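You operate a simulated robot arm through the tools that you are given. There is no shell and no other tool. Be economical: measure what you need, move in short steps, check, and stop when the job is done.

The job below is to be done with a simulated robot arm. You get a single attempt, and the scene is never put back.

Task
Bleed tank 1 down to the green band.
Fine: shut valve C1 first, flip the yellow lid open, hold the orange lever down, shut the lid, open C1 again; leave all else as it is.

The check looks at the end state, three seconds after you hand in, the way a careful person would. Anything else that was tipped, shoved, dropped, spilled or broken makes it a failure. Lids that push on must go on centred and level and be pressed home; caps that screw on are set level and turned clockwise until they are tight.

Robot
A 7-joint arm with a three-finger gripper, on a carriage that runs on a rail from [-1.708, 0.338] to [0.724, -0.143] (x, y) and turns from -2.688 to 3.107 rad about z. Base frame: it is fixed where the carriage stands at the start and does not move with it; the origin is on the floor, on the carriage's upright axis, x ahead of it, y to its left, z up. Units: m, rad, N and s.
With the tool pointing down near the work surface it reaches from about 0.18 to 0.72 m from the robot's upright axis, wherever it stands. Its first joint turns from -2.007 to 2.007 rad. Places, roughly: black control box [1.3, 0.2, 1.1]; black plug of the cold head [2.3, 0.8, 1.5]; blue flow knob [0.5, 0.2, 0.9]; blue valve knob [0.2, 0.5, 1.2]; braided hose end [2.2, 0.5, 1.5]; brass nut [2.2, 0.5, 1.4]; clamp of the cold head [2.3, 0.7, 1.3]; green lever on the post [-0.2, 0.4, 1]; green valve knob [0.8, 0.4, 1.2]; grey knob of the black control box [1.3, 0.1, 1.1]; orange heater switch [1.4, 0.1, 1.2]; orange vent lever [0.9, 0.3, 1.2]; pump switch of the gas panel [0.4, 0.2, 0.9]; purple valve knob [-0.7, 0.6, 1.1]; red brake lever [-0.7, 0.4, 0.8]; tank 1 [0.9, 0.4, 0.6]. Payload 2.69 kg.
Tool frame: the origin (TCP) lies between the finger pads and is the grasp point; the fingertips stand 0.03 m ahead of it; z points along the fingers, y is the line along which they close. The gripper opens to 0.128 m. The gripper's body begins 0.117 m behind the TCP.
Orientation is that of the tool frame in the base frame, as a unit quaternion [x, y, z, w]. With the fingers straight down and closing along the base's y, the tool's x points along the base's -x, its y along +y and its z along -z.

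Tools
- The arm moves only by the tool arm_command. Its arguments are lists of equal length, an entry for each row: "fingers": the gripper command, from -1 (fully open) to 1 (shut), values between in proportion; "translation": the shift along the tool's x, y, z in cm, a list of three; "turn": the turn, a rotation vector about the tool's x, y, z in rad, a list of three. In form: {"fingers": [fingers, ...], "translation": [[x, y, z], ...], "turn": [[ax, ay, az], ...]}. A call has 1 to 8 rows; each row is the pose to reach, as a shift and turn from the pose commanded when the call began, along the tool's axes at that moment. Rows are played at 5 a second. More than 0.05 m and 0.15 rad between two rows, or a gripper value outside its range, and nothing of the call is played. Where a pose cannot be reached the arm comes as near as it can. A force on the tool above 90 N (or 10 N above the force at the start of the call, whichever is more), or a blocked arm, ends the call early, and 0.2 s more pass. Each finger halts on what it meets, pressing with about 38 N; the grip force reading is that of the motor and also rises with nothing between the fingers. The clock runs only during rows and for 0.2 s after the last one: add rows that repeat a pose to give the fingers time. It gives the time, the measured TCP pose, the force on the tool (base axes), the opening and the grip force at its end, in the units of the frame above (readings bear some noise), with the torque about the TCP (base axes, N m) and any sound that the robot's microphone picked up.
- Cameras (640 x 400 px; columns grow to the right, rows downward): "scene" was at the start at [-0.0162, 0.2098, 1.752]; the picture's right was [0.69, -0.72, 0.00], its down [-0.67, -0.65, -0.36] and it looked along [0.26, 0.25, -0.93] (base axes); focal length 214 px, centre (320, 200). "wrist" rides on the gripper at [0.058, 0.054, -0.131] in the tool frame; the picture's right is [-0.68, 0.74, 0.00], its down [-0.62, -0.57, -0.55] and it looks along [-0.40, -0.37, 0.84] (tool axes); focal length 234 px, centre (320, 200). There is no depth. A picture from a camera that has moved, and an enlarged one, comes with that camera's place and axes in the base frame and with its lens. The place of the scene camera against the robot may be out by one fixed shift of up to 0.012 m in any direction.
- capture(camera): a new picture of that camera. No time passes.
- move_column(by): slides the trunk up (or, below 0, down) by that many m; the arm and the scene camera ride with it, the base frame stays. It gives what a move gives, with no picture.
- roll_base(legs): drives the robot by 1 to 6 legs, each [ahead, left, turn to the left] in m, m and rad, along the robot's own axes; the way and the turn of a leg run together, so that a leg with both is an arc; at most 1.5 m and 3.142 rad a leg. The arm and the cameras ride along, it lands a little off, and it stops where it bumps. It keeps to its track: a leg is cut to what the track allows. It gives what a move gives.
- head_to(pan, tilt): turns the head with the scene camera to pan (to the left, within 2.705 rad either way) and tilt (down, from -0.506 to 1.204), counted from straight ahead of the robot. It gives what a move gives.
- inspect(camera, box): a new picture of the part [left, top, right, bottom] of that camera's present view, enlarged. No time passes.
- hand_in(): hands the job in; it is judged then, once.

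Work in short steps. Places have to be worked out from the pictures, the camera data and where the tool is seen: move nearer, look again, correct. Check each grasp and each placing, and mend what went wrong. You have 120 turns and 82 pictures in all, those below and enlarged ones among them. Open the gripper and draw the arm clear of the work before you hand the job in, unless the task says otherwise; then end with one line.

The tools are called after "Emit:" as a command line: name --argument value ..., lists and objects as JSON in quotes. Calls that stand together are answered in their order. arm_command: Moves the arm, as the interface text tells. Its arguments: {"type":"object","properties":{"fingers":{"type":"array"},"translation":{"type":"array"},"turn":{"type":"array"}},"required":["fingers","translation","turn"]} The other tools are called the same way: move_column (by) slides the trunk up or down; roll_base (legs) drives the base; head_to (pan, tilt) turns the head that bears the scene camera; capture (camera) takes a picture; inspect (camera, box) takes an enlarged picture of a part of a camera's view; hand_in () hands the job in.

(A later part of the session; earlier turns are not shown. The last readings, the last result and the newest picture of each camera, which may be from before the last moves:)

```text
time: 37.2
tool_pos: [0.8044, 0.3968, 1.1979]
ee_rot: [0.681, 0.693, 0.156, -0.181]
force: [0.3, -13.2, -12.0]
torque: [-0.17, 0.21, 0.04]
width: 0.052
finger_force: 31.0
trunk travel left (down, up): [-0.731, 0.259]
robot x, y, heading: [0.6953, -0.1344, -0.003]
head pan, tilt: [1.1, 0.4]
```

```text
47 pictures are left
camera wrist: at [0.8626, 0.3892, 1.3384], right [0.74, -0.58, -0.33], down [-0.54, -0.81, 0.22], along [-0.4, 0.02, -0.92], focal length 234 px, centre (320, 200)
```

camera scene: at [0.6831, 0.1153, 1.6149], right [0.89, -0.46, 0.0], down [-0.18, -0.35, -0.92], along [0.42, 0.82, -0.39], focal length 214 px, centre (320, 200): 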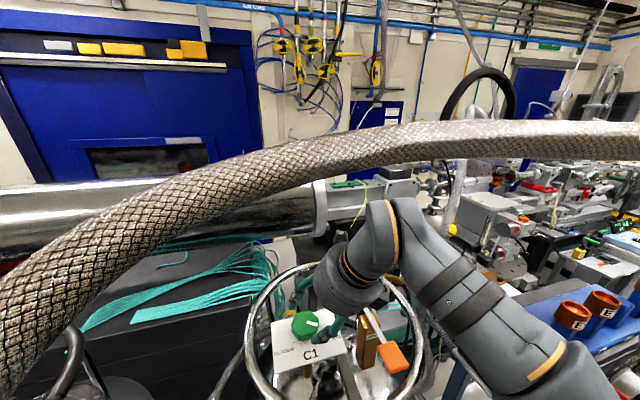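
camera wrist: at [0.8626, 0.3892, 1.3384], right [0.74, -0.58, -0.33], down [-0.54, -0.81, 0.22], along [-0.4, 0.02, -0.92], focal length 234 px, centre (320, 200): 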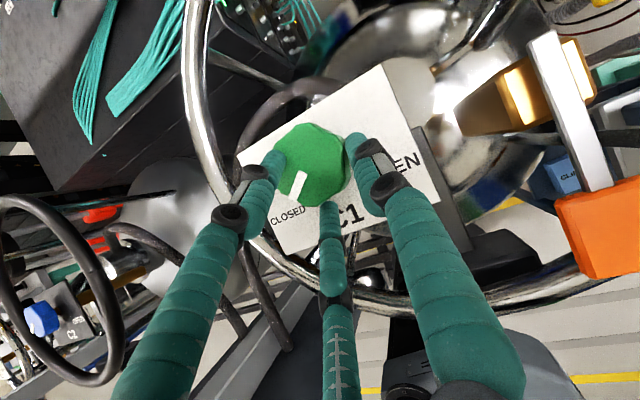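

Emit:
arm_command --fingers '[0.8, 0.8, 0.8, 0.8]' --translation '[[0.03, -0.24, 0.02], [0.06, -0.48, 0.05], [0.09, -0.73, 0.07], [0.09, -0.73, 0.07]]' --turn '[[-0.054, 0, 0.104], [-0.108, 0, 0.207], [-0.162, 0.01, 0.311], [-0.162, 0.01, 0.311]]'

Emit:
capture --camera "wrist"

```text
time: 38.2
tool_pos: [0.7987, 0.3885, 1.1996]
ee_rot: [0.794, 0.559, 0.182, -0.152]
force: [11.5, -52.1, -10.1]
torque: [-1.61, -0.61, -0.14]
width: 0.0395
finger_force: 44.2
trunk travel left (down, up): [-0.731, 0.259]
robot x, y, heading: [0.6979, -0.1382, -0.0]
head pan, tilt: [1.1, 0.4]
```

```text
46 pictures are left
camera wrist: at [0.8521, 0.361, 1.3406], right [0.49, -0.81, -0.34], down [-0.79, -0.57, 0.23], along [-0.38, 0.16, -0.91], focal length 234 px, centre (320, 200)
```

wrist: 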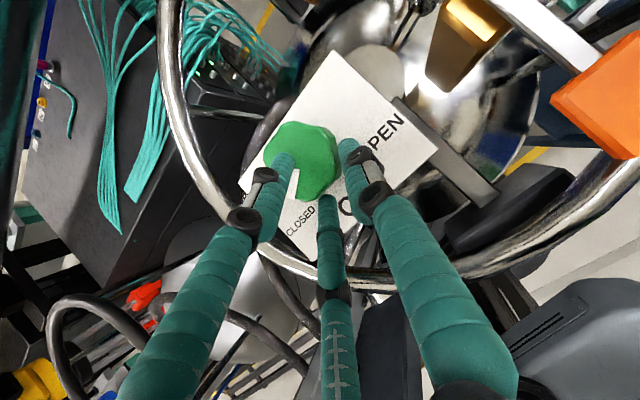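

The grip slid off as resistance rose, so this is likely the stop. I'll release, back up and check.

Emit:
arm_command --fingers '[0.2, -0.1, -0.3, -0.3, -0.3, -0.3]' --translation '[[-0.5, 0, 0], [-0.8, 0, -0.5], [-0.8, 0, -1.5], [-2, 0, -2.5], [-3, 0, -3.0], [-3, 0, -3.0]]' --turn '[[0, 0, 0], [0, 0, 0], [0, 0, 0], [0, 0, 0], [0, 0, 0], [0, 0, 0]]'

Emit:
capture --camera "wrist"

Emit:
inspect --camera "wrist" --box '[250, 60, 410, 160]'

```text
time: 39.6
tool_pos: [0.7852, 0.361, 1.2126]
ee_rot: [0.79, 0.563, 0.187, -0.152]
force: [0.8, 0.3, 0.2]
torque: [0.0, -0.03, -0.03]
width: 0.0833
finger_force: 0.0
trunk travel left (down, up): [-0.731, 0.259]
robot x, y, heading: [0.6988, -0.1388, -0.007]
head pan, tilt: [1.1, 0.4]
```

```text
45 pictures are left
camera wrist: at [0.8366, 0.3339, 1.3517], right [0.5, -0.8, -0.34], down [-0.79, -0.58, 0.21], along [-0.37, 0.16, -0.92], focal length 234 px, centre (320, 200)
```

wrist: 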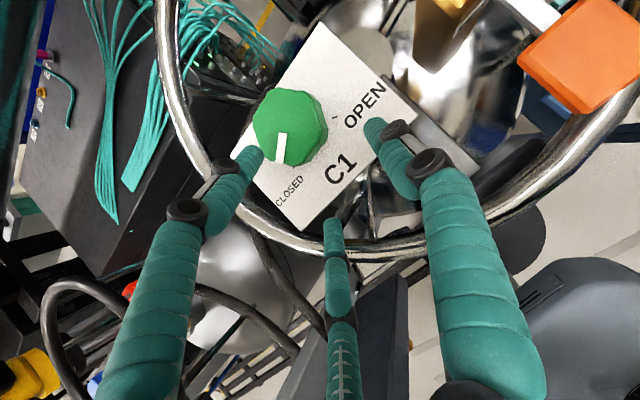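

```text
4.00 times, centred on (330, 110) of wrist
camera zoom: at [0.8366, 0.3339, 1.3517], right [0.5, -0.8, -0.34], down [-0.79, -0.58, 0.21], along [-0.37, 0.16, -0.92], focal length 937 px, centre (280, 560)
```

zoom: 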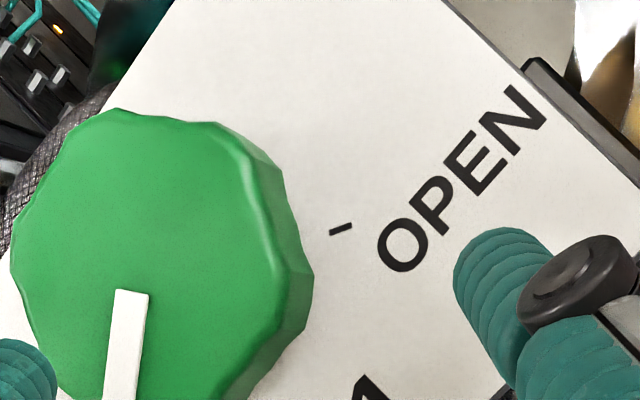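

Emit:
inspect --camera "wrist" --box '[245, 120, 325, 170]'

```text
8.00 times, centred on (285, 145) of wrist
camera zoom: at [0.8366, 0.3339, 1.3517], right [0.5, -0.8, -0.34], down [-0.79, -0.58, 0.21], along [-0.37, 0.16, -0.92], focal length 1873 px, centre (600, 640)
```

zoom: 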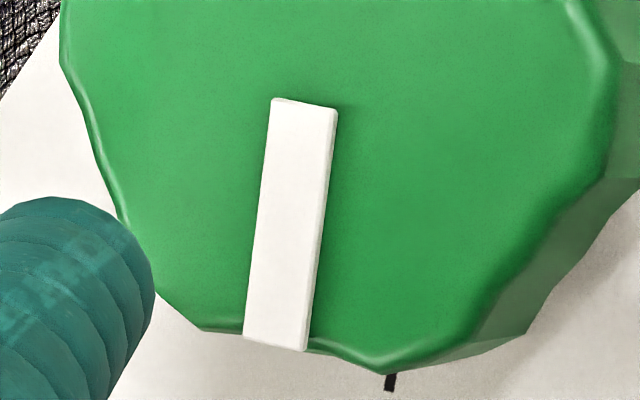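

The marker line now matches the CLOSED tick direction (both about 202° azimuth), so C1 is shut. Next is the lid: I'll back away from the knob and tilt the hand towards horizontal.

Emit:
arm_command --fingers '[-0.3, -0.3, -0.3, -0.3, -0.3, -0.3, -0.3]' --translation '[[-1.5, 2.0, -2.2], [-3.3, 4.8, -4.5], [-5.2, 8, -7], [-7, 11.5, -9.5], [-9, 14.5, -12], [-10.8, 17.4, -14.2], [-10.8, 17.4, -14.2]]' --turn '[[0.02, 0, -0.04], [0.04, 0.05, -0.08], [0.07, 0.16, -0.12], [0.09, 0.28, -0.16], [0.11, 0.4, -0.2], [0.126, 0.5, -0.238], [0.126, 0.5, -0.238]]'

Emit:
capture --camera "wrist"

```text
time: 41.2
tool_pos: [0.8989, 0.1525, 1.282]
ee_rot: [0.637, 0.607, 0.358, -0.312]
force: [0.1, 0.9, 0.2]
torque: [-0.05, -0.02, 0.03]
width: 0.0832
finger_force: 0.2
out of reach, approached as far as the arm can: row 3, 4, 5
trunk travel left (down, up): [-0.731, 0.259]
robot x, y, heading: [0.6978, -0.1346, -0.004]
head pan, tilt: [1.1, 0.4]
```

```text
42 pictures are left
camera wrist: at [0.9439, 0.0724, 1.4032], right [0.73, -0.42, -0.54], down [-0.61, -0.76, -0.23], along [-0.31, 0.5, -0.81], focal length 234 px, centre (320, 200)
```

wrist: 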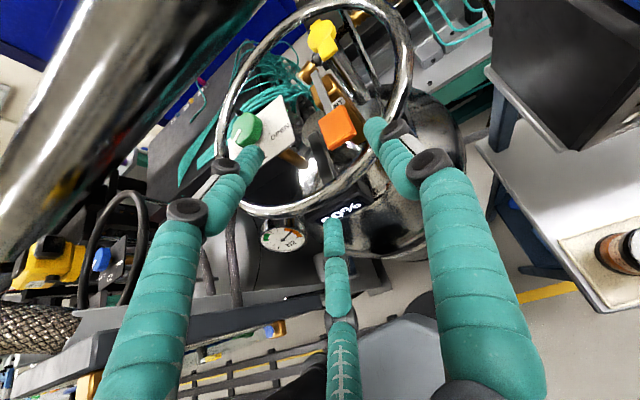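

Emit:
inspect --camera "wrist" --box '[270, 10, 398, 90]'

Emit:
inspect --camera "wrist" --box '[256, 190, 384, 270]'

```text
5.00 times, centred on (334, 50) of wrist
camera zoom: at [0.9439, 0.0724, 1.4032], right [0.73, -0.42, -0.54], down [-0.61, -0.76, -0.23], along [-0.31, 0.5, -0.81], focal length 1171 px, centre (250, 950)
```

zoom: 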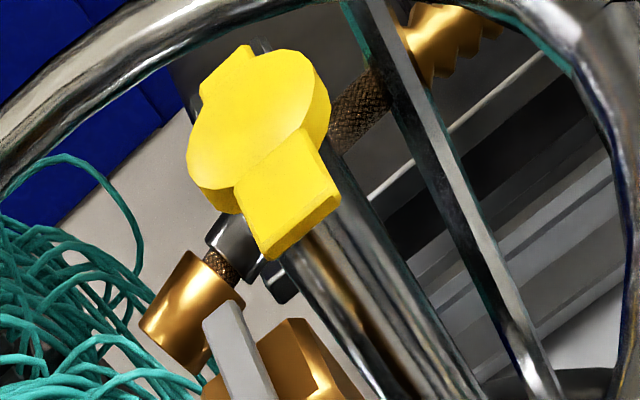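

```text
5.00 times, centred on (320, 230) of wrist
camera zoom: at [0.9439, 0.0724, 1.4032], right [0.73, -0.42, -0.54], down [-0.61, -0.76, -0.23], along [-0.31, 0.5, -0.81], focal length 1171 px, centre (320, 50)
```

zoom: 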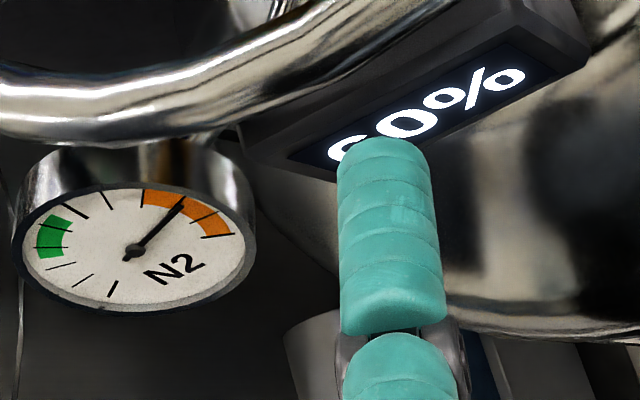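

The lid sits on a tube with its tab edge at x 0.965–0.99, y≈0.39, z≈1.175, hinged at the back. I'll roll the hand so the single finger is underneath and hook the tab from below, passing to the right of the lever bar.

Emit:
arm_command --fingers '[-0.2, -0.1, 0.05, 0.05, 0.05, 0.05, 0.05, 0.05]' --translation '[[0, 1.5, 0.3], [0, 3, 0.6], [-0.2, 4.5, 1], [-0.4, 6, 1.5], [-0.7, 7, 2.3], [-1, 8, 3], [-1.4, 8.3, 3.8], [-1.4, 8.3, 3.8]]' --turn '[[0, 0, 0.14], [0, 0, 0.28], [0, 0, 0.42], [0, 0, 0.56], [0, 0, 0.7], [0, 0, 0.84], [0, 0, 0.98], [0, 0, 1.12]]'

Emit:
arm_command --fingers '[0.05, 0.05, 0.05, 0.05, 0.05]' --translation '[[0, 0, 0], [0, 0, 0], [0, 0, 0], [0, 0, 0], [0, 0, 0]]' --turn '[[0, 0, 0.14], [0, 0, 0.28], [0, 0, 0.4], [0, 0, 0.45], [0, 0, 0.45]]'

Emit:
capture --camera "wrist"

Emit:
capture --camera "scene"

```text
time: 43.0
tool_pos: [0.9825, 0.1721, 1.2514]
ee_rot: [0.863, 0.176, 0.137, -0.454]
force: [0.0, -0.2, 0.9]
torque: [-0.02, -0.02, -0.04]
width: 0.0605
finger_force: 0.2
trunk travel left (down, up): [-0.731, 0.259]
robot x, y, heading: [0.6984, -0.1359, -0.003]
head pan, tilt: [1.1, 0.4]
```

```text
time: 44.2
tool_pos: [1.0015, 0.131, 1.2062]
ee_rot: [0.879, -0.018, 0.032, -0.476]
force: [0.3, 0.4, -0.5]
torque: [-0.01, 0.0, 0.0]
width: 0.0611
finger_force: 0.1
out of reach, approached as far as the arm can: row 1, 2, 3, 4, 5
trunk travel left (down, up): [-0.731, 0.259]
robot x, y, heading: [0.6938, -0.1373, -0.004]
head pan, tilt: [1.1, 0.4]
```

```text
39 pictures are left
camera wrist: at [1.05, -0.0114, 1.2333], right [-0.68, -0.36, -0.64], down [-0.65, -0.11, 0.75], along [-0.34, 0.93, -0.16], focal length 234 px, centre (320, 200)
```

wrist: 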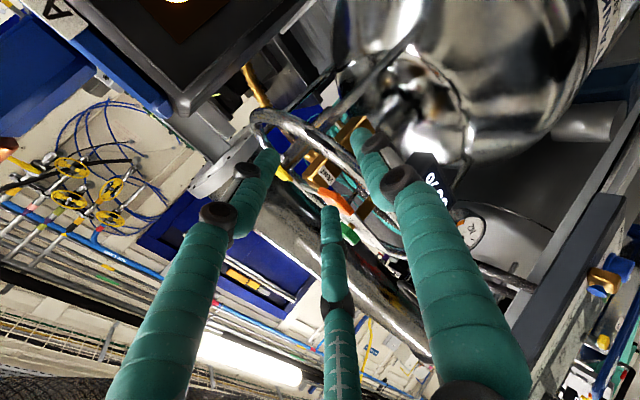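

```text
38 pictures are left
camera scene: at [0.6827, 0.1159, 1.6148], right [0.89, -0.46, 0.0], down [-0.18, -0.35, -0.92], along [0.42, 0.82, -0.39], focal length 214 px, centre (320, 200)
```

scene: 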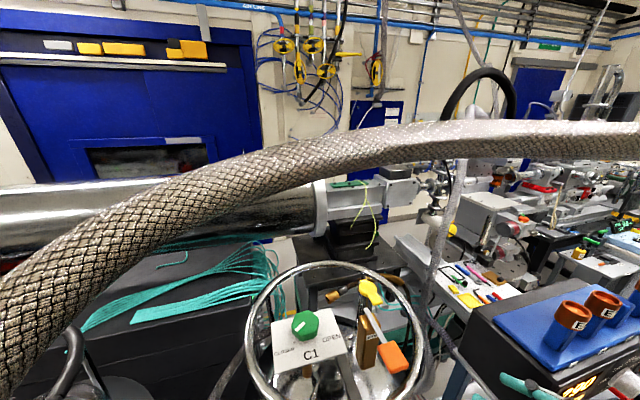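

Roll achieved, with the single finger underneath. The ring top is at z≈1.13. I'll advance above the ring to just in front of the lid tab.

Emit:
arm_command --fingers '[0.05, 0.05, 0.05, 0.05, 0.05, 0.05, 0.05]' --translation '[[-0.5, -3.0, 1.0], [-1.0, -5.2, 4], [-1.6, -7.5, 7.5], [-2.2, -9.5, 11], [-2.8, -11.2, 14.5], [-3.2, -12.8, 17.8], [-3.2, -12.8, 17.8]]' --turn '[[0, 0, 0], [0, 0, 0], [0, 0, 0], [0, 0, 0], [0, 0, 0], [0, 0, 0], [0, 0, 0]]'

Emit:
head_to --pan 0.9 --tilt 0.7

Emit:
capture --camera "scene"

Emit:
capture --camera "wrist"

```text
time: 45.5
tool_pos: [1.064, 0.1914, 1.1675]
ee_rot: [0.858, -0.145, 0.083, -0.486]
force: [-51.4, 23.0, 13.9]
torque: [-0.76, -2.4, -1.23]
width: 0.0369
finger_force: 0.0
out of reach, approached as far as the arm can: row 1, 2, 3, 4, 5, 6
trunk travel left (down, up): [-0.731, 0.259]
robot x, y, heading: [0.6929, -0.1371, 0.003]
head pan, tilt: [1.1, 0.4]
stopped in row 6: the force on the tool passed its limit at 119 N (the readings are from after the stop); the commanded pose is now the measured one
```

```text
time: 46.2
tool_pos: [1.0642, 0.1919, 1.1685]
ee_rot: [0.858, -0.15, 0.084, -0.484]
force: [-48.2, 28.1, 24.9]
torque: [-2.71, -2.42, -1.15]
width: 0.0384
finger_force: 0.0
trunk travel left (down, up): [-0.731, 0.259]
robot x, y, heading: [0.6964, -0.137, 0.004]
head pan, tilt: [0.901, 0.7]
```

```text
37 pictures are left
camera scene: at [0.6764, 0.1058, 1.5871], right [0.78, -0.62, 0.01], down [-0.39, -0.51, -0.77], along [0.48, 0.6, -0.64], focal length 214 px, centre (320, 200)
```

scene: 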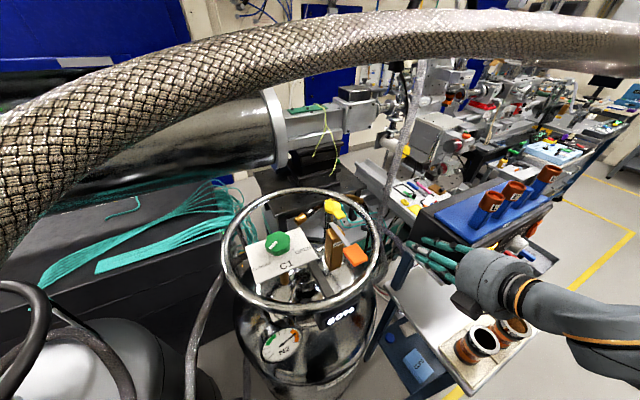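

```text
36 pictures are left
camera wrist: at [1.072, 0.0405, 1.1884], right [-0.77, -0.13, -0.63], down [-0.64, 0.04, 0.77], along [-0.07, 0.99, -0.12], focal length 234 px, centre (320, 200)
```

wrist: 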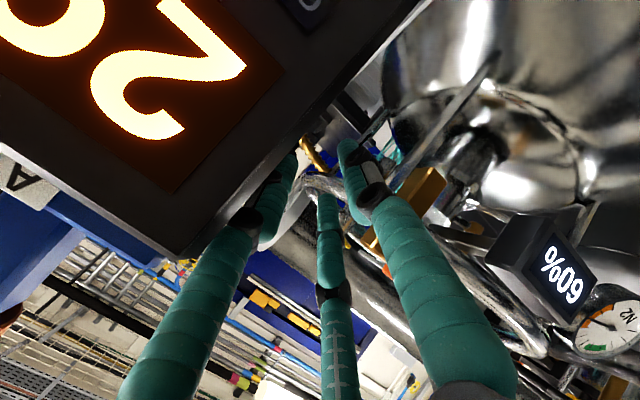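

The arm hit a joint limit with this roll, swerved to +x, and a finger pressed on the black control box. I'm backing off at once towards where it came from and undoing part of the roll.

Emit:
arm_command --fingers '[0.05, 0.05, 0.05, 0.05, 0.05]' --translation '[[-1.5, 0, -2], [-3, 0.3, -4.5], [-3.9, 0.7, -7], [-3.9, 0.7, -8.6], [-3.9, 0.7, -8.6]]' --turn '[[0, 0, 0], [0, 0, 0], [0, 0, -0.14], [0, 0, -0.28], [0, 0, -0.4]]'

Emit:
capture --camera "scene"

```text
time: 47.5
tool_pos: [1.0235, 0.1224, 1.2014]
ee_rot: [0.871, 0.013, 0.185, -0.454]
force: [1.0, 0.9, 0.0]
torque: [-0.05, 0.02, 0.0]
width: 0.0609
finger_force: 0.2
out of reach, approached as far as the arm can: row 1, 2, 3, 4
trunk travel left (down, up): [-0.731, 0.259]
robot x, y, heading: [0.693, -0.1375, 0.002]
head pan, tilt: [0.901, 0.7]
```

```text
35 pictures are left
camera scene: at [0.6925, 0.1002, 1.5879], right [0.78, -0.62, 0.0], down [-0.4, -0.51, -0.76], along [0.47, 0.6, -0.64], focal length 214 px, centre (320, 200)
```

scene: 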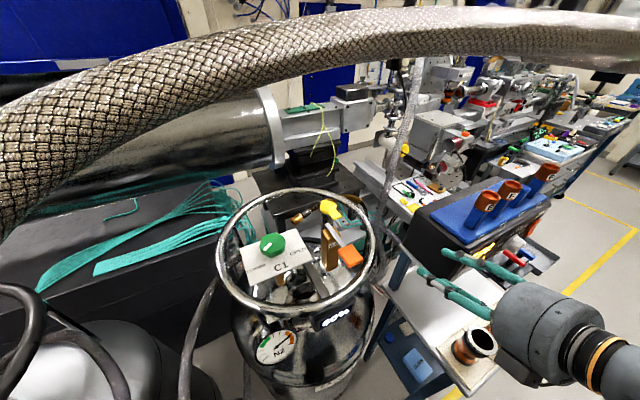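

The box looks unmoved and the arm is free. I'll roll the base back along the rail for better reach and undo the roll, using the other lower finger as the hook instead.

Emit:
roll_base --legs '[[-0.14, 0.028, 0]]'

Emit:
arm_command --fingers '[0.05, 0.05, 0.05, 0.05, 0.05, 0.05, 0.05, 0.05]' --translation '[[0.5, -1, -0.6], [1, -2, -1.2], [1.5, -3, -1.8], [2, -4, -2.4], [2, -4.7, -3.1], [2, -4.7, -3.1], [2, -4.7, -3.1], [2, -4.7, -3.1]]' --turn '[[0, 0, -0.14], [0, 0, -0.28], [0, 0, -0.42], [0, 0, -0.56], [0, 0, -0.7], [0, 0, -0.84], [0, 0, -0.98], [0, 0, -1.12]]'

```text
time: 48.8
tool_pos: [0.8816, 0.1505, 1.1989]
ee_rot: [0.871, 0.014, 0.185, -0.455]
force: [-0.2, 0.8, 0.4]
torque: [0.01, 0.0, -0.06]
width: 0.0609
finger_force: 0.1
trunk travel left (down, up): [-0.731, 0.259]
robot x, y, heading: [0.5573, -0.1082, 0.002]
head pan, tilt: [0.901, 0.7]
```

```text
time: 50.6
tool_pos: [0.883, 0.1504, 1.2597]
ee_rot: [0.73, 0.475, 0.398, -0.287]
force: [0.6, -1.0, -0.3]
torque: [0.01, 0.01, 0.05]
width: 0.0606
finger_force: 0.0
trunk travel left (down, up): [-0.731, 0.259]
robot x, y, heading: [0.5581, -0.1135, -0.001]
head pan, tilt: [0.901, 0.7]
```

Reachable again. I'll turn to face the lid squarely, with one finger straight down, and move in front of it above the ring.

Emit:
arm_command --fingers '[0.05, 0.05, 0.05, 0.05, 0.05, 0.05, 0.05]' --translation '[[1, 0.9, 1.5], [2, 1.8, 3], [3, 2.7, 4.5], [4, 3.6, 6.2], [5, 4.5, 7.8], [5.8, 5.2, 9.1], [5.8, 5.2, 9.1]]' --turn '[[0.053, 0, -0.123], [0.106, 0, -0.246], [0.158, 0, -0.37], [0.21, 0, -0.493], [0.263, 0, -0.616], [0.316, -0.015, -0.74], [0.316, -0.015, -0.74]]'

Emit:
capture --camera "wrist"

Emit:
capture --camera "scene"

```text
time: 52.2
tool_pos: [0.9716, 0.2293, 1.2611]
ee_rot: [0.46, 0.763, 0.392, -0.229]
force: [-0.2, 0.5, 0.5]
torque: [0.0, -0.04, 0.0]
width: 0.0605
finger_force: 0.0
trunk travel left (down, up): [-0.731, 0.259]
robot x, y, heading: [0.56, -0.1122, 0.007]
head pan, tilt: [0.901, 0.7]
```

```text
34 pictures are left
camera wrist: at [0.9908, 0.1676, 1.3991], right [0.97, -0.15, -0.2], down [-0.21, -0.92, -0.33], along [-0.13, 0.37, -0.92], focal length 234 px, centre (320, 200)
```

wrist: 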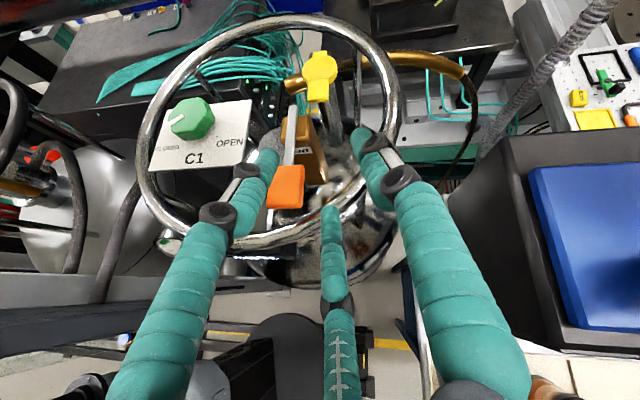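

```text
33 pictures are left
camera scene: at [0.5513, 0.1269, 1.5881], right [0.79, -0.62, 0.0], down [-0.4, -0.51, -0.77], along [0.47, 0.6, -0.64], focal length 214 px, centre (320, 200)
```

scene: 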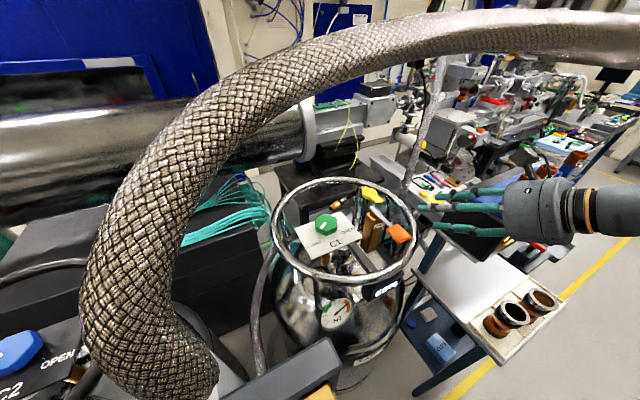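

This pose is good and gives a clear view. The hook finger tip sits 5 cm below the TCP. I'll advance it to just in front of the tab, at x≈0.99, clear of the brass vent block.

Emit:
arm_command --fingers '[0.05, 0.05, 0.05, 0.05, 0.05]' --translation '[[1, 1, 3.5], [1.8, 2, 7.5], [2.4, 2.9, 11], [2.84, 3.55, 13.6], [2.84, 3.55, 13.6]]' --turn '[[0, 0, 0], [0, 0, 0], [0, 0, 0], [0, 0, 0], [0, 0, 0]]'

Emit:
capture --camera "wrist"

Emit:
inspect --camera "scene" --box '[310, 170, 470, 270]'

```text
time: 53.4
tool_pos: [0.9921, 0.3651, 1.2132]
ee_rot: [0.461, 0.762, 0.392, -0.229]
force: [-1.0, 0.3, -0.6]
torque: [0.03, 0.0, 0.04]
width: 0.061
finger_force: 0.0
trunk travel left (down, up): [-0.731, 0.259]
robot x, y, heading: [0.5518, -0.1078, 0.002]
head pan, tilt: [0.901, 0.7]
```

```text
32 pictures are left
camera wrist: at [1.0109, 0.3026, 1.3516], right [0.97, -0.16, -0.2], down [-0.22, -0.92, -0.33], along [-0.13, 0.37, -0.92], focal length 234 px, centre (320, 200)
```

wrist: 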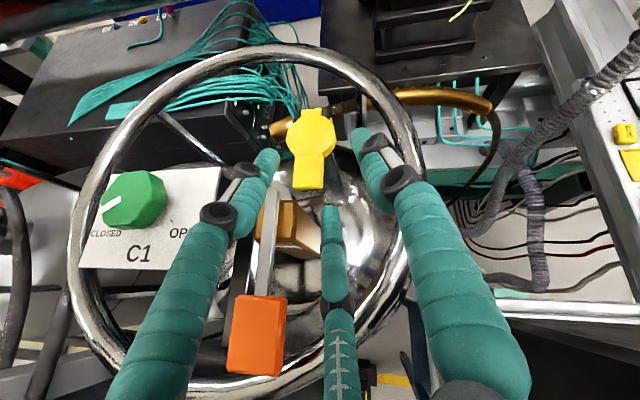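

```text
4.00 times, centred on (390, 220) of scene
camera zoom: at [0.5518, 0.1269, 1.5881], right [0.79, -0.62, 0.0], down [-0.4, -0.51, -0.77], along [0.47, 0.6, -0.64], focal length 858 px, centre (40, 120)
```

zoom: 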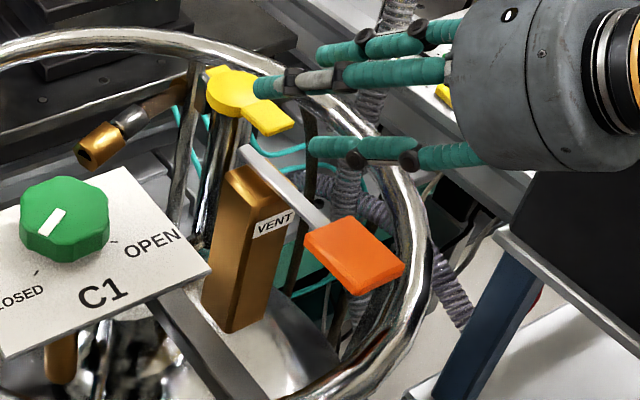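

The tab spans x 0.9645–0.9905 with its front edge at y 0.387 and top at z 1.176. I'll lower the finger, slide it under the tab's right part, and watch the force.

Emit:
arm_command --fingers '[0.05, 0.05, 0.05, 0.05, 0.05]' --translation '[[-0.9, -0.5, 0.7], [-1.73, -1.06, 1.47], [-1.2, -0.8, 2.7], [-0.06, -0.2, 4.06], [-0.06, -0.2, 4.06]]' --turn '[[0, 0, 0], [0, 0, 0], [0, 0, 0], [0, 0, 0], [0, 0, 0]]'

Emit:
inspect --camera "scene" --box '[342, 170, 422, 220]'

Emit:
inspect --camera "wrist" --box '[240, 130, 400, 230]'

```text
time: 54.6
tool_pos: [0.9914, 0.3962, 1.1892]
ee_rot: [0.46, 0.763, 0.392, -0.229]
force: [0.2, 0.3, 0.9]
torque: [0.03, 0.0, 0.0]
width: 0.0606
finger_force: 0.1
trunk travel left (down, up): [-0.731, 0.259]
robot x, y, heading: [0.5552, -0.1092, 0.004]
head pan, tilt: [0.901, 0.7]
```

```text
8.00 times, centred on (382, 195) of scene
camera zoom: at [0.552, 0.1269, 1.588], right [0.79, -0.62, 0.0], down [-0.4, -0.51, -0.77], along [0.47, 0.6, -0.64], focal length 1716 px, centre (-176, 240)
```

zoom: 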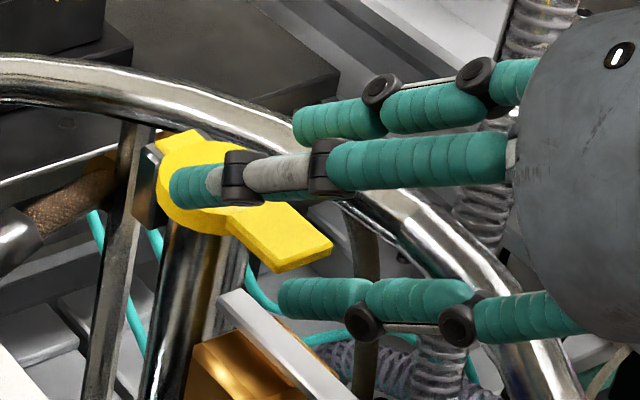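

```text
4.00 times, centred on (320, 180) of wrist
camera zoom: at [1.0101, 0.3349, 1.3271], right [0.97, -0.16, -0.2], down [-0.22, -0.92, -0.33], along [-0.13, 0.37, -0.92], focal length 937 px, centre (320, 280)
```

zoom: 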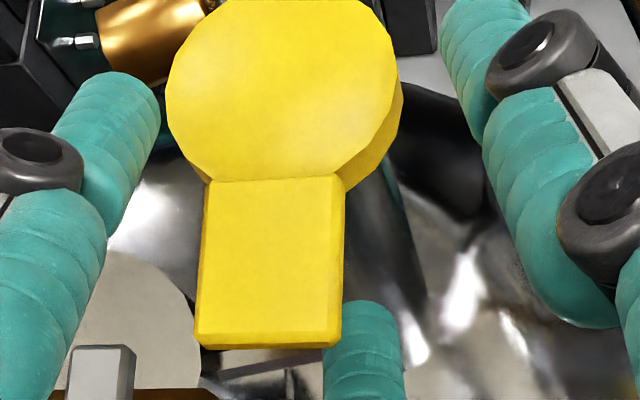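

The finger is mostly to the right of the tab and the block is further left than I thought. I'll shift 11 mm in -x so it sits under the tab, then lift.

Emit:
arm_command --fingers '[0.05, 0.05, 0.05, 0.05, 0.05, 0.05]' --translation '[[0.35, -0.45, 0.1], [0.68, -0.89, 0.24], [1.6, -0.4, -0.5], [2.53, 0.12, -1.29], [3.4, 0.6, -2.0], [4.2, 1.05, -2.7]]' --turn '[[0, 0, 0], [0, 0, 0], [0, 0, 0], [0, 0, 0], [0, 0, 0], [0, 0, 0]]'

Emit:
inspect --camera "scene" --box '[342, 170, 422, 220]'

Emit:
inspect --camera "wrist" --box '[240, 110, 400, 210]'

```text
time: 56.0
tool_pos: [0.9789, 0.399, 1.2397]
ee_rot: [0.46, 0.763, 0.391, -0.23]
force: [-0.1, -1.0, 0.7]
torque: [-0.01, 0.01, -0.03]
width: 0.061
finger_force: 0.0
trunk travel left (down, up): [-0.731, 0.259]
robot x, y, heading: [0.5594, -0.1134, 0.0]
head pan, tilt: [0.901, 0.7]
```

```text
8.00 times, centred on (382, 195) of scene
camera zoom: at [0.5518, 0.1277, 1.5879], right [0.79, -0.62, 0.0], down [-0.4, -0.51, -0.76], along [0.47, 0.6, -0.64], focal length 1716 px, centre (-176, 240)
```

zoom: 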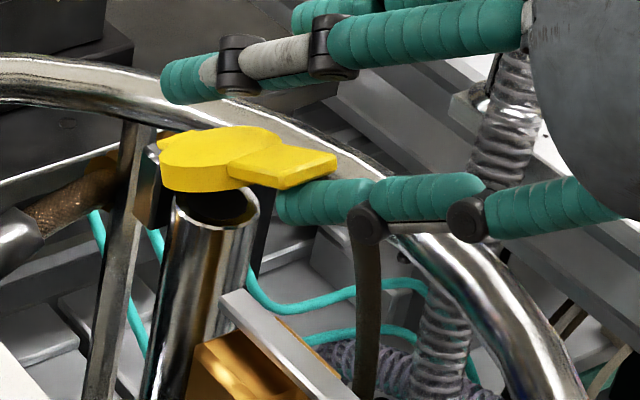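

```text
4.00 times, centred on (320, 160) of wrist
camera zoom: at [0.9986, 0.338, 1.3773], right [0.97, -0.16, -0.2], down [-0.22, -0.92, -0.33], along [-0.13, 0.36, -0.92], focal length 937 px, centre (320, 360)
```

zoom: 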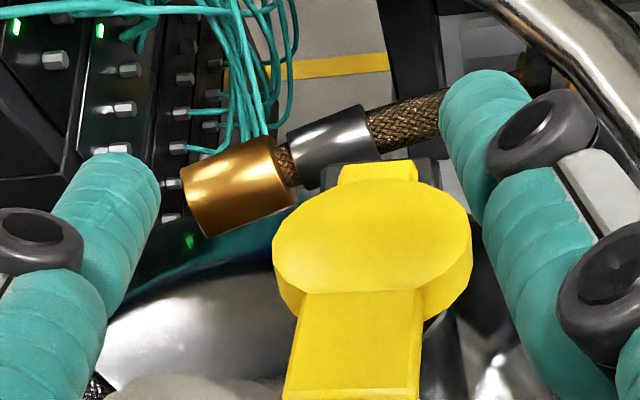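

The lid is lifting. I'll follow the hinge arc up and over.

Emit:
arm_command --fingers '[0.05, 0.05, 0.05, 0.05, 0.05, 0.05]' --translation '[[2.15, 1.16, -0.54], [3.4, 1.8, -0.3], [4.55, 2.44, 0], [5.5, 2.9, 1], [6.4, 3.4, 2.15], [7.28, 3.84, 4.53]]' --turn '[[0, 0, 0], [0, 0, 0], [0, 0, 0], [0, 0, 0], [0, 0, 0], [0, 0, 0]]'

Emit:
inspect --camera "scene" --box '[330, 140, 458, 220]'

```text
time: 57.4
tool_pos: [0.9802, 0.4766, 1.2815]
ee_rot: [0.461, 0.762, 0.393, -0.23]
force: [-4.9, -20.2, 5.5]
torque: [-0.92, -0.04, 0.06]
width: 0.0678
finger_force: 4.9
trunk travel left (down, up): [-0.731, 0.259]
robot x, y, heading: [0.5552, -0.112, 0.003]
head pan, tilt: [0.901, 0.7]
```

```text
5.00 times, centred on (394, 180) of scene
camera zoom: at [0.5506, 0.1216, 1.589], right [0.78, -0.62, 0.0], down [-0.4, -0.5, -0.77], along [0.47, 0.6, -0.64], focal length 1072 px, centre (-50, 300)
```

zoom: 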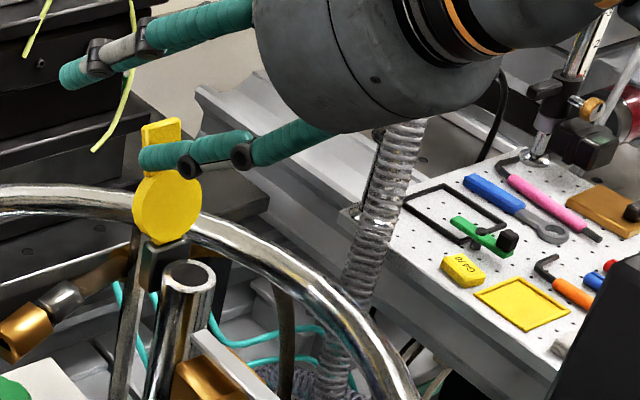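

The lid is upright against its stop, with a 20 N reaction. I'll withdraw and see whether it stays.

Emit:
arm_command --fingers '[0.05, 0.05, 0.05, 0.05]' --translation '[[-0.9, -0.5, -1.4], [-1.8, -0.95, -2.8], [-3.65, -1.9, -5.7], [-3.65, -1.9, -5.7]]' --turn '[[0, 0, 0], [0, 0, 0], [0, 0, 0], [0, 0, 0]]'

Emit:
inspect --camera "scene" --box '[330, 140, 458, 220]'

```text
time: 58.4
tool_pos: [0.9792, 0.4142, 1.2782]
ee_rot: [0.461, 0.762, 0.392, -0.229]
force: [-0.5, -0.2, -0.6]
torque: [0.01, -0.01, -0.01]
width: 0.0608
finger_force: 0.0
trunk travel left (down, up): [-0.731, 0.259]
robot x, y, heading: [0.5583, -0.1098, 0.007]
head pan, tilt: [0.901, 0.7]
```

```text
5.00 times, centred on (394, 180) of scene
camera zoom: at [0.552, 0.1289, 1.5877], right [0.79, -0.62, 0.0], down [-0.4, -0.51, -0.76], along [0.47, 0.6, -0.64], focal length 1072 px, centre (-50, 300)
```

zoom: 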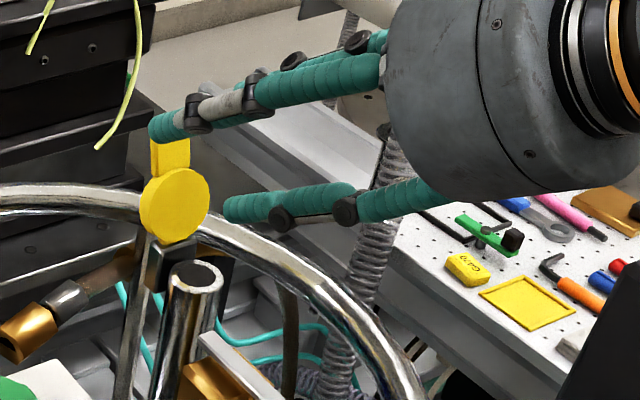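

The lid stays open by itself. Now the lever: I'll close the fingers and move above the orange pad at about (0.925, 0.286).

Emit:
arm_command --fingers '[0.3, 0.6, 1, 1, 1, 1, 1]' --translation '[[-1.5, -2, -2], [-3.2, -4.2, -4], [-5, -6.4, -6.2], [-6.7, -8.6, -8.3], [-8.08, -10.32, -10.13], [-8.08, -10.32, -10.13], [-8.08, -10.32, -10.13]]' --turn '[[0, 0, 0], [0, 0, 0], [0, 0, 0], [0, 0, 0], [0, 0, 0], [0, 0, 0], [0, 0, 0]]'

Emit:
capture --camera "wrist"

Emit:
capture --camera "scene"

```text
time: 60.0
tool_pos: [0.9254, 0.2615, 1.2415]
ee_rot: [0.461, 0.763, 0.392, -0.23]
force: [-0.2, 0.5, 0.0]
torque: [0.04, 0.02, 0.0]
width: 0.0021
finger_force: 31.4
trunk travel left (down, up): [-0.731, 0.259]
robot x, y, heading: [0.5534, -0.1114, -0.0]
head pan, tilt: [0.901, 0.7]
```

```text
24 pictures are left
camera wrist: at [0.9452, 0.2006, 1.38], right [0.97, -0.16, -0.2], down [-0.22, -0.92, -0.33], along [-0.13, 0.37, -0.92], focal length 234 px, centre (320, 200)
```

wrist: 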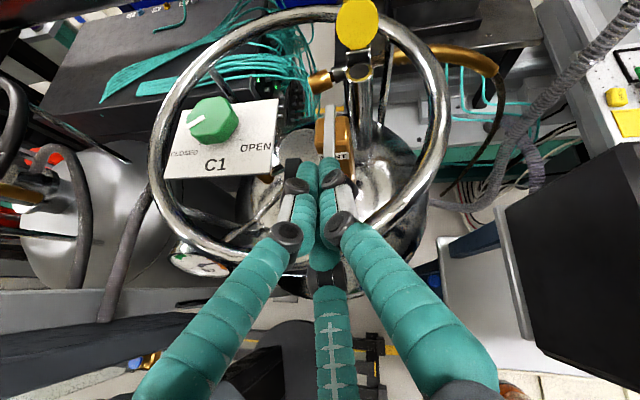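

```text
23 pictures are left
camera scene: at [0.5518, 0.1271, 1.588], right [0.79, -0.62, 0.0], down [-0.4, -0.51, -0.77], along [0.47, 0.6, -0.64], focal length 214 px, centre (320, 200)
```

scene: 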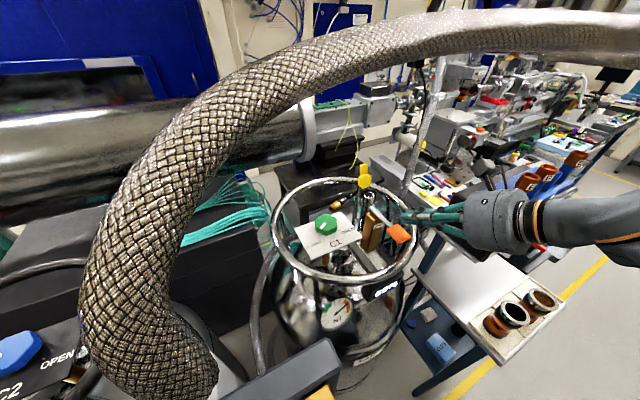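

The closed fingertips are over the pad and the gauge is visible in the scene view. I'll press straight down in small steps.

Emit:
arm_command --fingers '[1, 1, 1]' --translation '[[-1.42, -0.78, 1.18], [-2.84, -1.55, 2.35], [-3.55, -1.94, 2.94]]' --turn '[[0, 0, 0], [0, 0, 0], [0, 0, 0]]'

Emit:
inspect --camera "scene" --box '[310, 180, 470, 340]'

```text
time: 60.8
tool_pos: [0.926, 0.262, 1.1921]
ee_rot: [0.461, 0.762, 0.393, -0.228]
force: [0.0, -0.8, 2.9]
torque: [0.04, -0.04, -0.03]
width: 0.0021
finger_force: 31.7
trunk travel left (down, up): [-0.731, 0.259]
robot x, y, heading: [0.5571, -0.112, -0.001]
head pan, tilt: [0.901, 0.7]
```

```text
2.50 times, centred on (390, 260) of scene
camera zoom: at [0.5519, 0.1273, 1.588], right [0.79, -0.62, 0.0], down [-0.4, -0.51, -0.77], along [0.47, 0.6, -0.64], focal length 536 px, centre (145, 50)
```

zoom: 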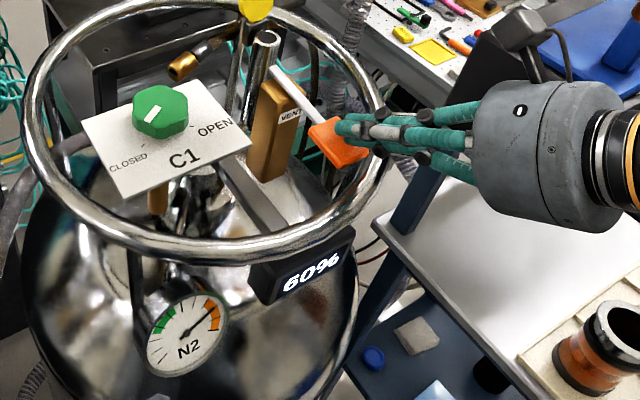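

There is contact at 2.9 N and the lever is starting to move. I'll press about 12 mm further.

Emit:
arm_command --fingers '[1, 1]' --translation '[[-0.43, -0.23, 0.35], [-0.85, -0.47, 0.71]]' --turn '[[0, 0, 0], [0, 0, 0]]'

Emit:
inspect --camera "scene" --box '[310, 180, 470, 340]'

```text
time: 61.4
tool_pos: [0.9272, 0.2621, 1.1859]
ee_rot: [0.459, 0.76, 0.398, -0.231]
force: [5.3, 1.4, 33.2]
torque: [0.45, -0.18, 0.0]
width: 0.0017
finger_force: 31.4
trunk travel left (down, up): [-0.731, 0.259]
robot x, y, heading: [0.556, -0.1118, -0.001]
head pan, tilt: [0.901, 0.7]
```

```text
2.50 times, centred on (390, 260) of scene
camera zoom: at [0.5505, 0.1251, 1.589], right [0.79, -0.62, 0.0], down [-0.4, -0.5, -0.77], along [0.47, 0.6, -0.64], focal length 536 px, centre (145, 50)
```

zoom: 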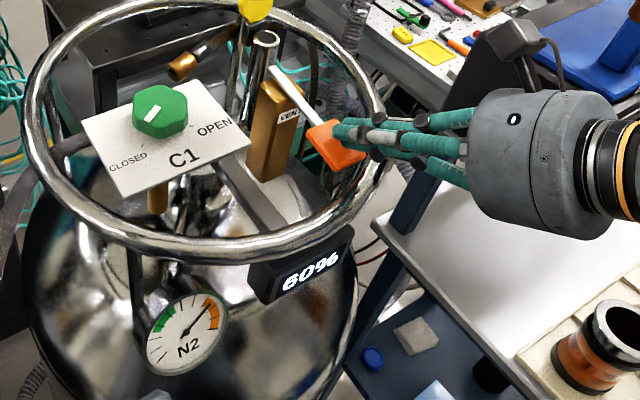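

There is 33 N and no hiss yet. I'll press a bit further.

Emit:
arm_command --fingers '[1, 1]' --translation '[[-0.4, -0.2, 0.3], [-0.85, -0.47, 0.71]]' --turn '[[0, 0, 0], [0, 0, 0]]'

Emit:
inspect --camera "scene" --box '[310, 180, 470, 340]'

```text
time: 62.0
tool_pos: [0.9254, 0.2602, 1.1841]
ee_rot: [0.457, 0.756, 0.408, -0.232]
force: [6.4, -3.2, 70.2]
torque: [0.8, -0.38, 0.55]
width: 0.002
finger_force: 31.4
trunk travel left (down, up): [-0.731, 0.259]
robot x, y, heading: [0.5567, -0.1088, 0.002]
head pan, tilt: [0.901, 0.7]
```

```text
2.50 times, centred on (390, 260) of scene
camera zoom: at [0.5476, 0.1205, 1.5898], right [0.79, -0.62, 0.0], down [-0.4, -0.5, -0.77], along [0.48, 0.6, -0.64], focal length 536 px, centre (145, 50)
```

zoom: 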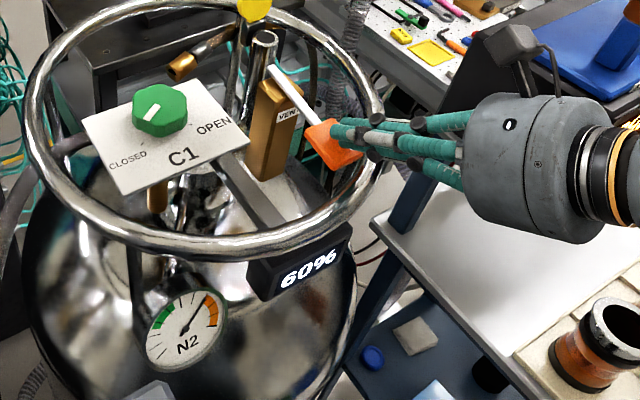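

The gauge needle seems to have moved, so the lever is down at its stop. I'll ease the force, hold briefly, and zoom in on the gauge.

Emit:
arm_command --fingers '[1]' --translation '[[0.5, 0.27, -0.41]]' --turn '[[0, 0, 0]]'

Emit:
inspect --camera "scene" --box '[340, 286, 404, 336]'

```text
time: 62.4
tool_pos: [0.926, 0.2608, 1.1848]
ee_rot: [0.459, 0.757, 0.403, -0.231]
force: [6.7, -3.2, 53.4]
torque: [0.59, -0.2, -0.4]
width: 0.0021
finger_force: 31.0
trunk travel left (down, up): [-0.731, 0.259]
robot x, y, heading: [0.5579, -0.112, 0.003]
head pan, tilt: [0.901, 0.7]
```

```text
8.00 times, centred on (372, 311) of scene
camera zoom: at [0.5488, 0.1223, 1.5886], right [0.79, -0.62, 0.0], down [-0.4, -0.5, -0.77], along [0.48, 0.6, -0.64], focal length 1716 px, centre (-96, -688)
```

zoom: 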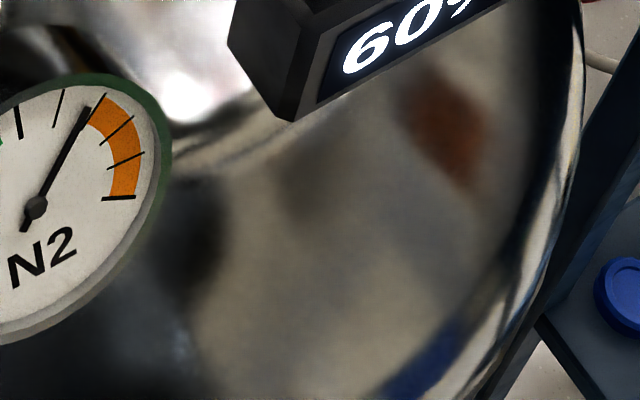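

It's bleeding: the needle is now at the lower edge of orange. I'll hold another 1.6 s and look.

Emit:
arm_command --fingers '[1, 1, 1, 1, 1, 1, 1]' --translation '[[0, 0, 0], [0, 0, 0], [0, 0, 0], [0, 0, 0], [0, 0, 0], [0, 0, 0], [0, 0, 0]]' --turn '[[0, 0, 0], [0, 0, 0], [0, 0, 0], [0, 0, 0], [0, 0, 0], [0, 0, 0], [0, 0, 0]]'

Emit:
inspect --camera "scene" --box '[304, 286, 376, 331]'

```text
time: 64.0
tool_pos: [0.9246, 0.2615, 1.185]
ee_rot: [0.458, 0.759, 0.402, -0.23]
force: [7.8, -3.8, 52.2]
torque: [0.55, -0.22, -0.05]
width: 0.0018
finger_force: 31.6
trunk travel left (down, up): [-0.731, 0.259]
robot x, y, heading: [0.5554, -0.1088, 0.004]
head pan, tilt: [0.901, 0.7]
```

```text
8.89 times, centred on (340, 308) of scene
camera zoom: at [0.5493, 0.1221, 1.5889], right [0.79, -0.62, 0.0], down [-0.4, -0.5, -0.77], along [0.47, 0.6, -0.64], focal length 1906 px, centre (142, -764)
```

zoom: 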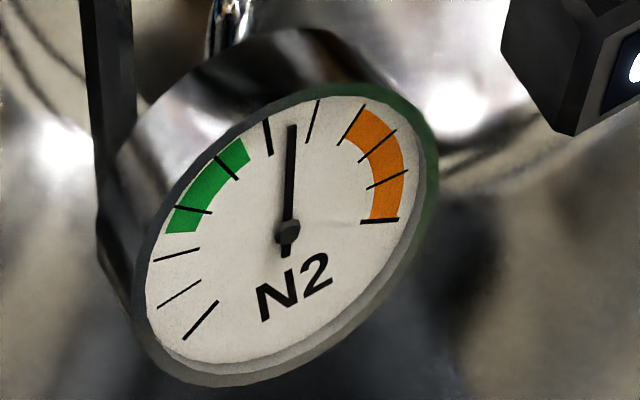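

The needle is midway. The green centre is about 2 ticks away at roughly 0.9 tick/s, so I'll hold 1.4 s and check.

Emit:
arm_command --fingers '[1, 1, 1, 1, 1, 1]' --translation '[[0, 0, 0], [0, 0, 0], [0, 0, 0], [0, 0, 0], [0, 0, 0], [0, 0, 0]]' --turn '[[0, 0, 0], [0, 0, 0], [0, 0, 0], [0, 0, 0], [0, 0, 0], [0, 0, 0]]'

Emit:
inspect --camera "scene" --box '[304, 286, 376, 331]'

```text
time: 65.4
tool_pos: [0.925, 0.2606, 1.183]
ee_rot: [0.459, 0.757, 0.403, -0.231]
force: [7.4, -3.1, 52.1]
torque: [0.55, -0.25, -0.11]
width: 0.002
finger_force: 31.5
trunk travel left (down, up): [-0.731, 0.259]
robot x, y, heading: [0.5538, -0.1115, -0.0]
head pan, tilt: [0.901, 0.7]
```

```text
8.89 times, centred on (340, 308) of scene
camera zoom: at [0.5492, 0.122, 1.5889], right [0.79, -0.62, 0.0], down [-0.4, -0.5, -0.77], along [0.47, 0.6, -0.64], focal length 1906 px, centre (142, -764)
```

zoom: 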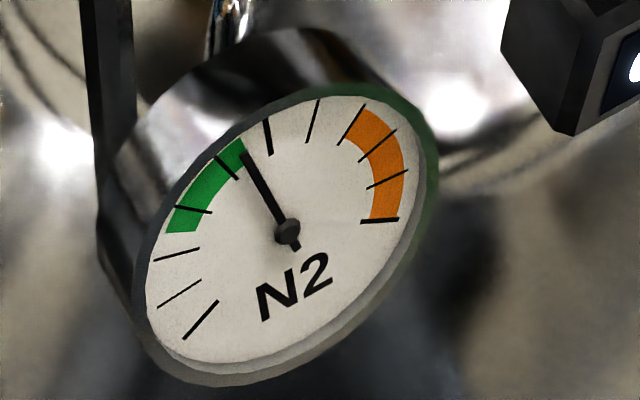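

The needle is at the upper edge of green. I'll hold about 0.8 s more, then lift off.

Emit:
arm_command --fingers '[1, 1, 1, 1, 1, 1]' --translation '[[0, 0, 0], [0, 0, 0], [0, 0, 0], [0, 0, 0], [1.8, 1.0, -1.6], [3.5, 1.95, -3.0]]' --turn '[[0, 0, 0], [0, 0, 0], [0, 0, 0], [0, 0, 0], [0, 0, 0], [0, 0, 0]]'

Emit:
inspect --camera "scene" --box '[304, 180, 464, 330]'

```text
time: 66.8
tool_pos: [0.9249, 0.2599, 1.2232]
ee_rot: [0.462, 0.763, 0.39, -0.23]
force: [0.5, -1.0, -0.1]
torque: [-0.01, -0.03, 0.01]
width: 0.0021
finger_force: 31.4
trunk travel left (down, up): [-0.731, 0.259]
robot x, y, heading: [0.5552, -0.1091, 0.002]
head pan, tilt: [0.901, 0.7]
```

```text
2.67 times, centred on (384, 255) of scene
camera zoom: at [0.5518, 0.1275, 1.5875], right [0.79, -0.62, 0.0], down [-0.4, -0.51, -0.77], along [0.47, 0.6, -0.64], focal length 572 px, centre (149, 53)
```

zoom: 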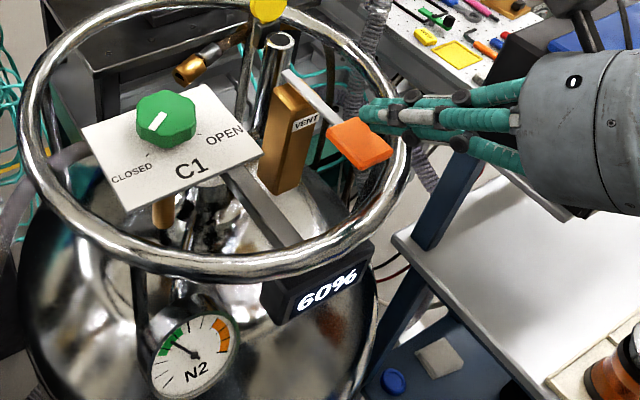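

The needle is inside the green band and the lever has sprung back. Now the lid: I'll open the hand partly, tilt flatter and move in front of the lid at height to reach over it.

Emit:
arm_command --fingers '[0.8, 0.4, 0.05, 0.05, 0.05, 0.05, 0.05]' --translation '[[1.8, 1.5, -0.5], [3.6, 3.5, 0], [5.4, 5.8, 1.2], [7, 8.5, 3], [8.8, 11.69, 5.25], [8.8, 11.69, 5.25], [8.8, 11.69, 5.25]]' --turn '[[-0.015, 0.028, 0], [-0.03, 0.056, 0], [-0.045, 0.085, 0], [-0.06, 0.113, 0], [-0.0755, 0.141, 0.002], [-0.0755, 0.141, 0.002], [-0.0755, 0.141, 0.002]]'

Emit:
capture --camera "wrist"

```text
time: 68.4
tool_pos: [0.9878, 0.3827, 1.3018]
ee_rot: [0.441, 0.729, 0.451, -0.266]
force: [-0.9, 0.8, 0.6]
torque: [-0.01, 0.02, 0.03]
width: 0.0607
finger_force: 0.1
trunk travel left (down, up): [-0.731, 0.259]
robot x, y, heading: [0.5571, -0.1135, 0.0]
head pan, tilt: [0.901, 0.7]
```

```text
15 pictures are left
camera wrist: at [1.0068, 0.3006, 1.4284], right [0.97, -0.12, -0.22], down [-0.22, -0.85, -0.47], along [-0.13, 0.51, -0.85], focal length 234 px, centre (320, 200)
```

wrist: 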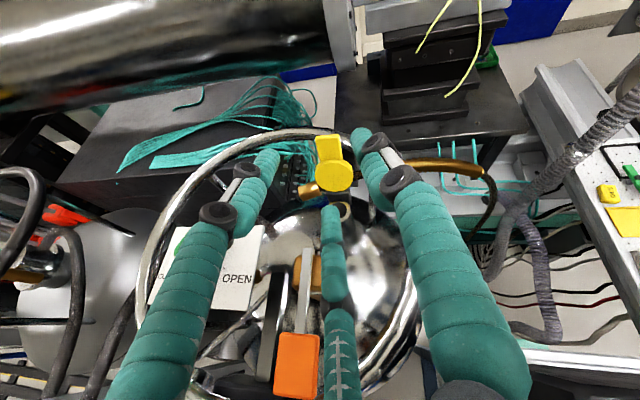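

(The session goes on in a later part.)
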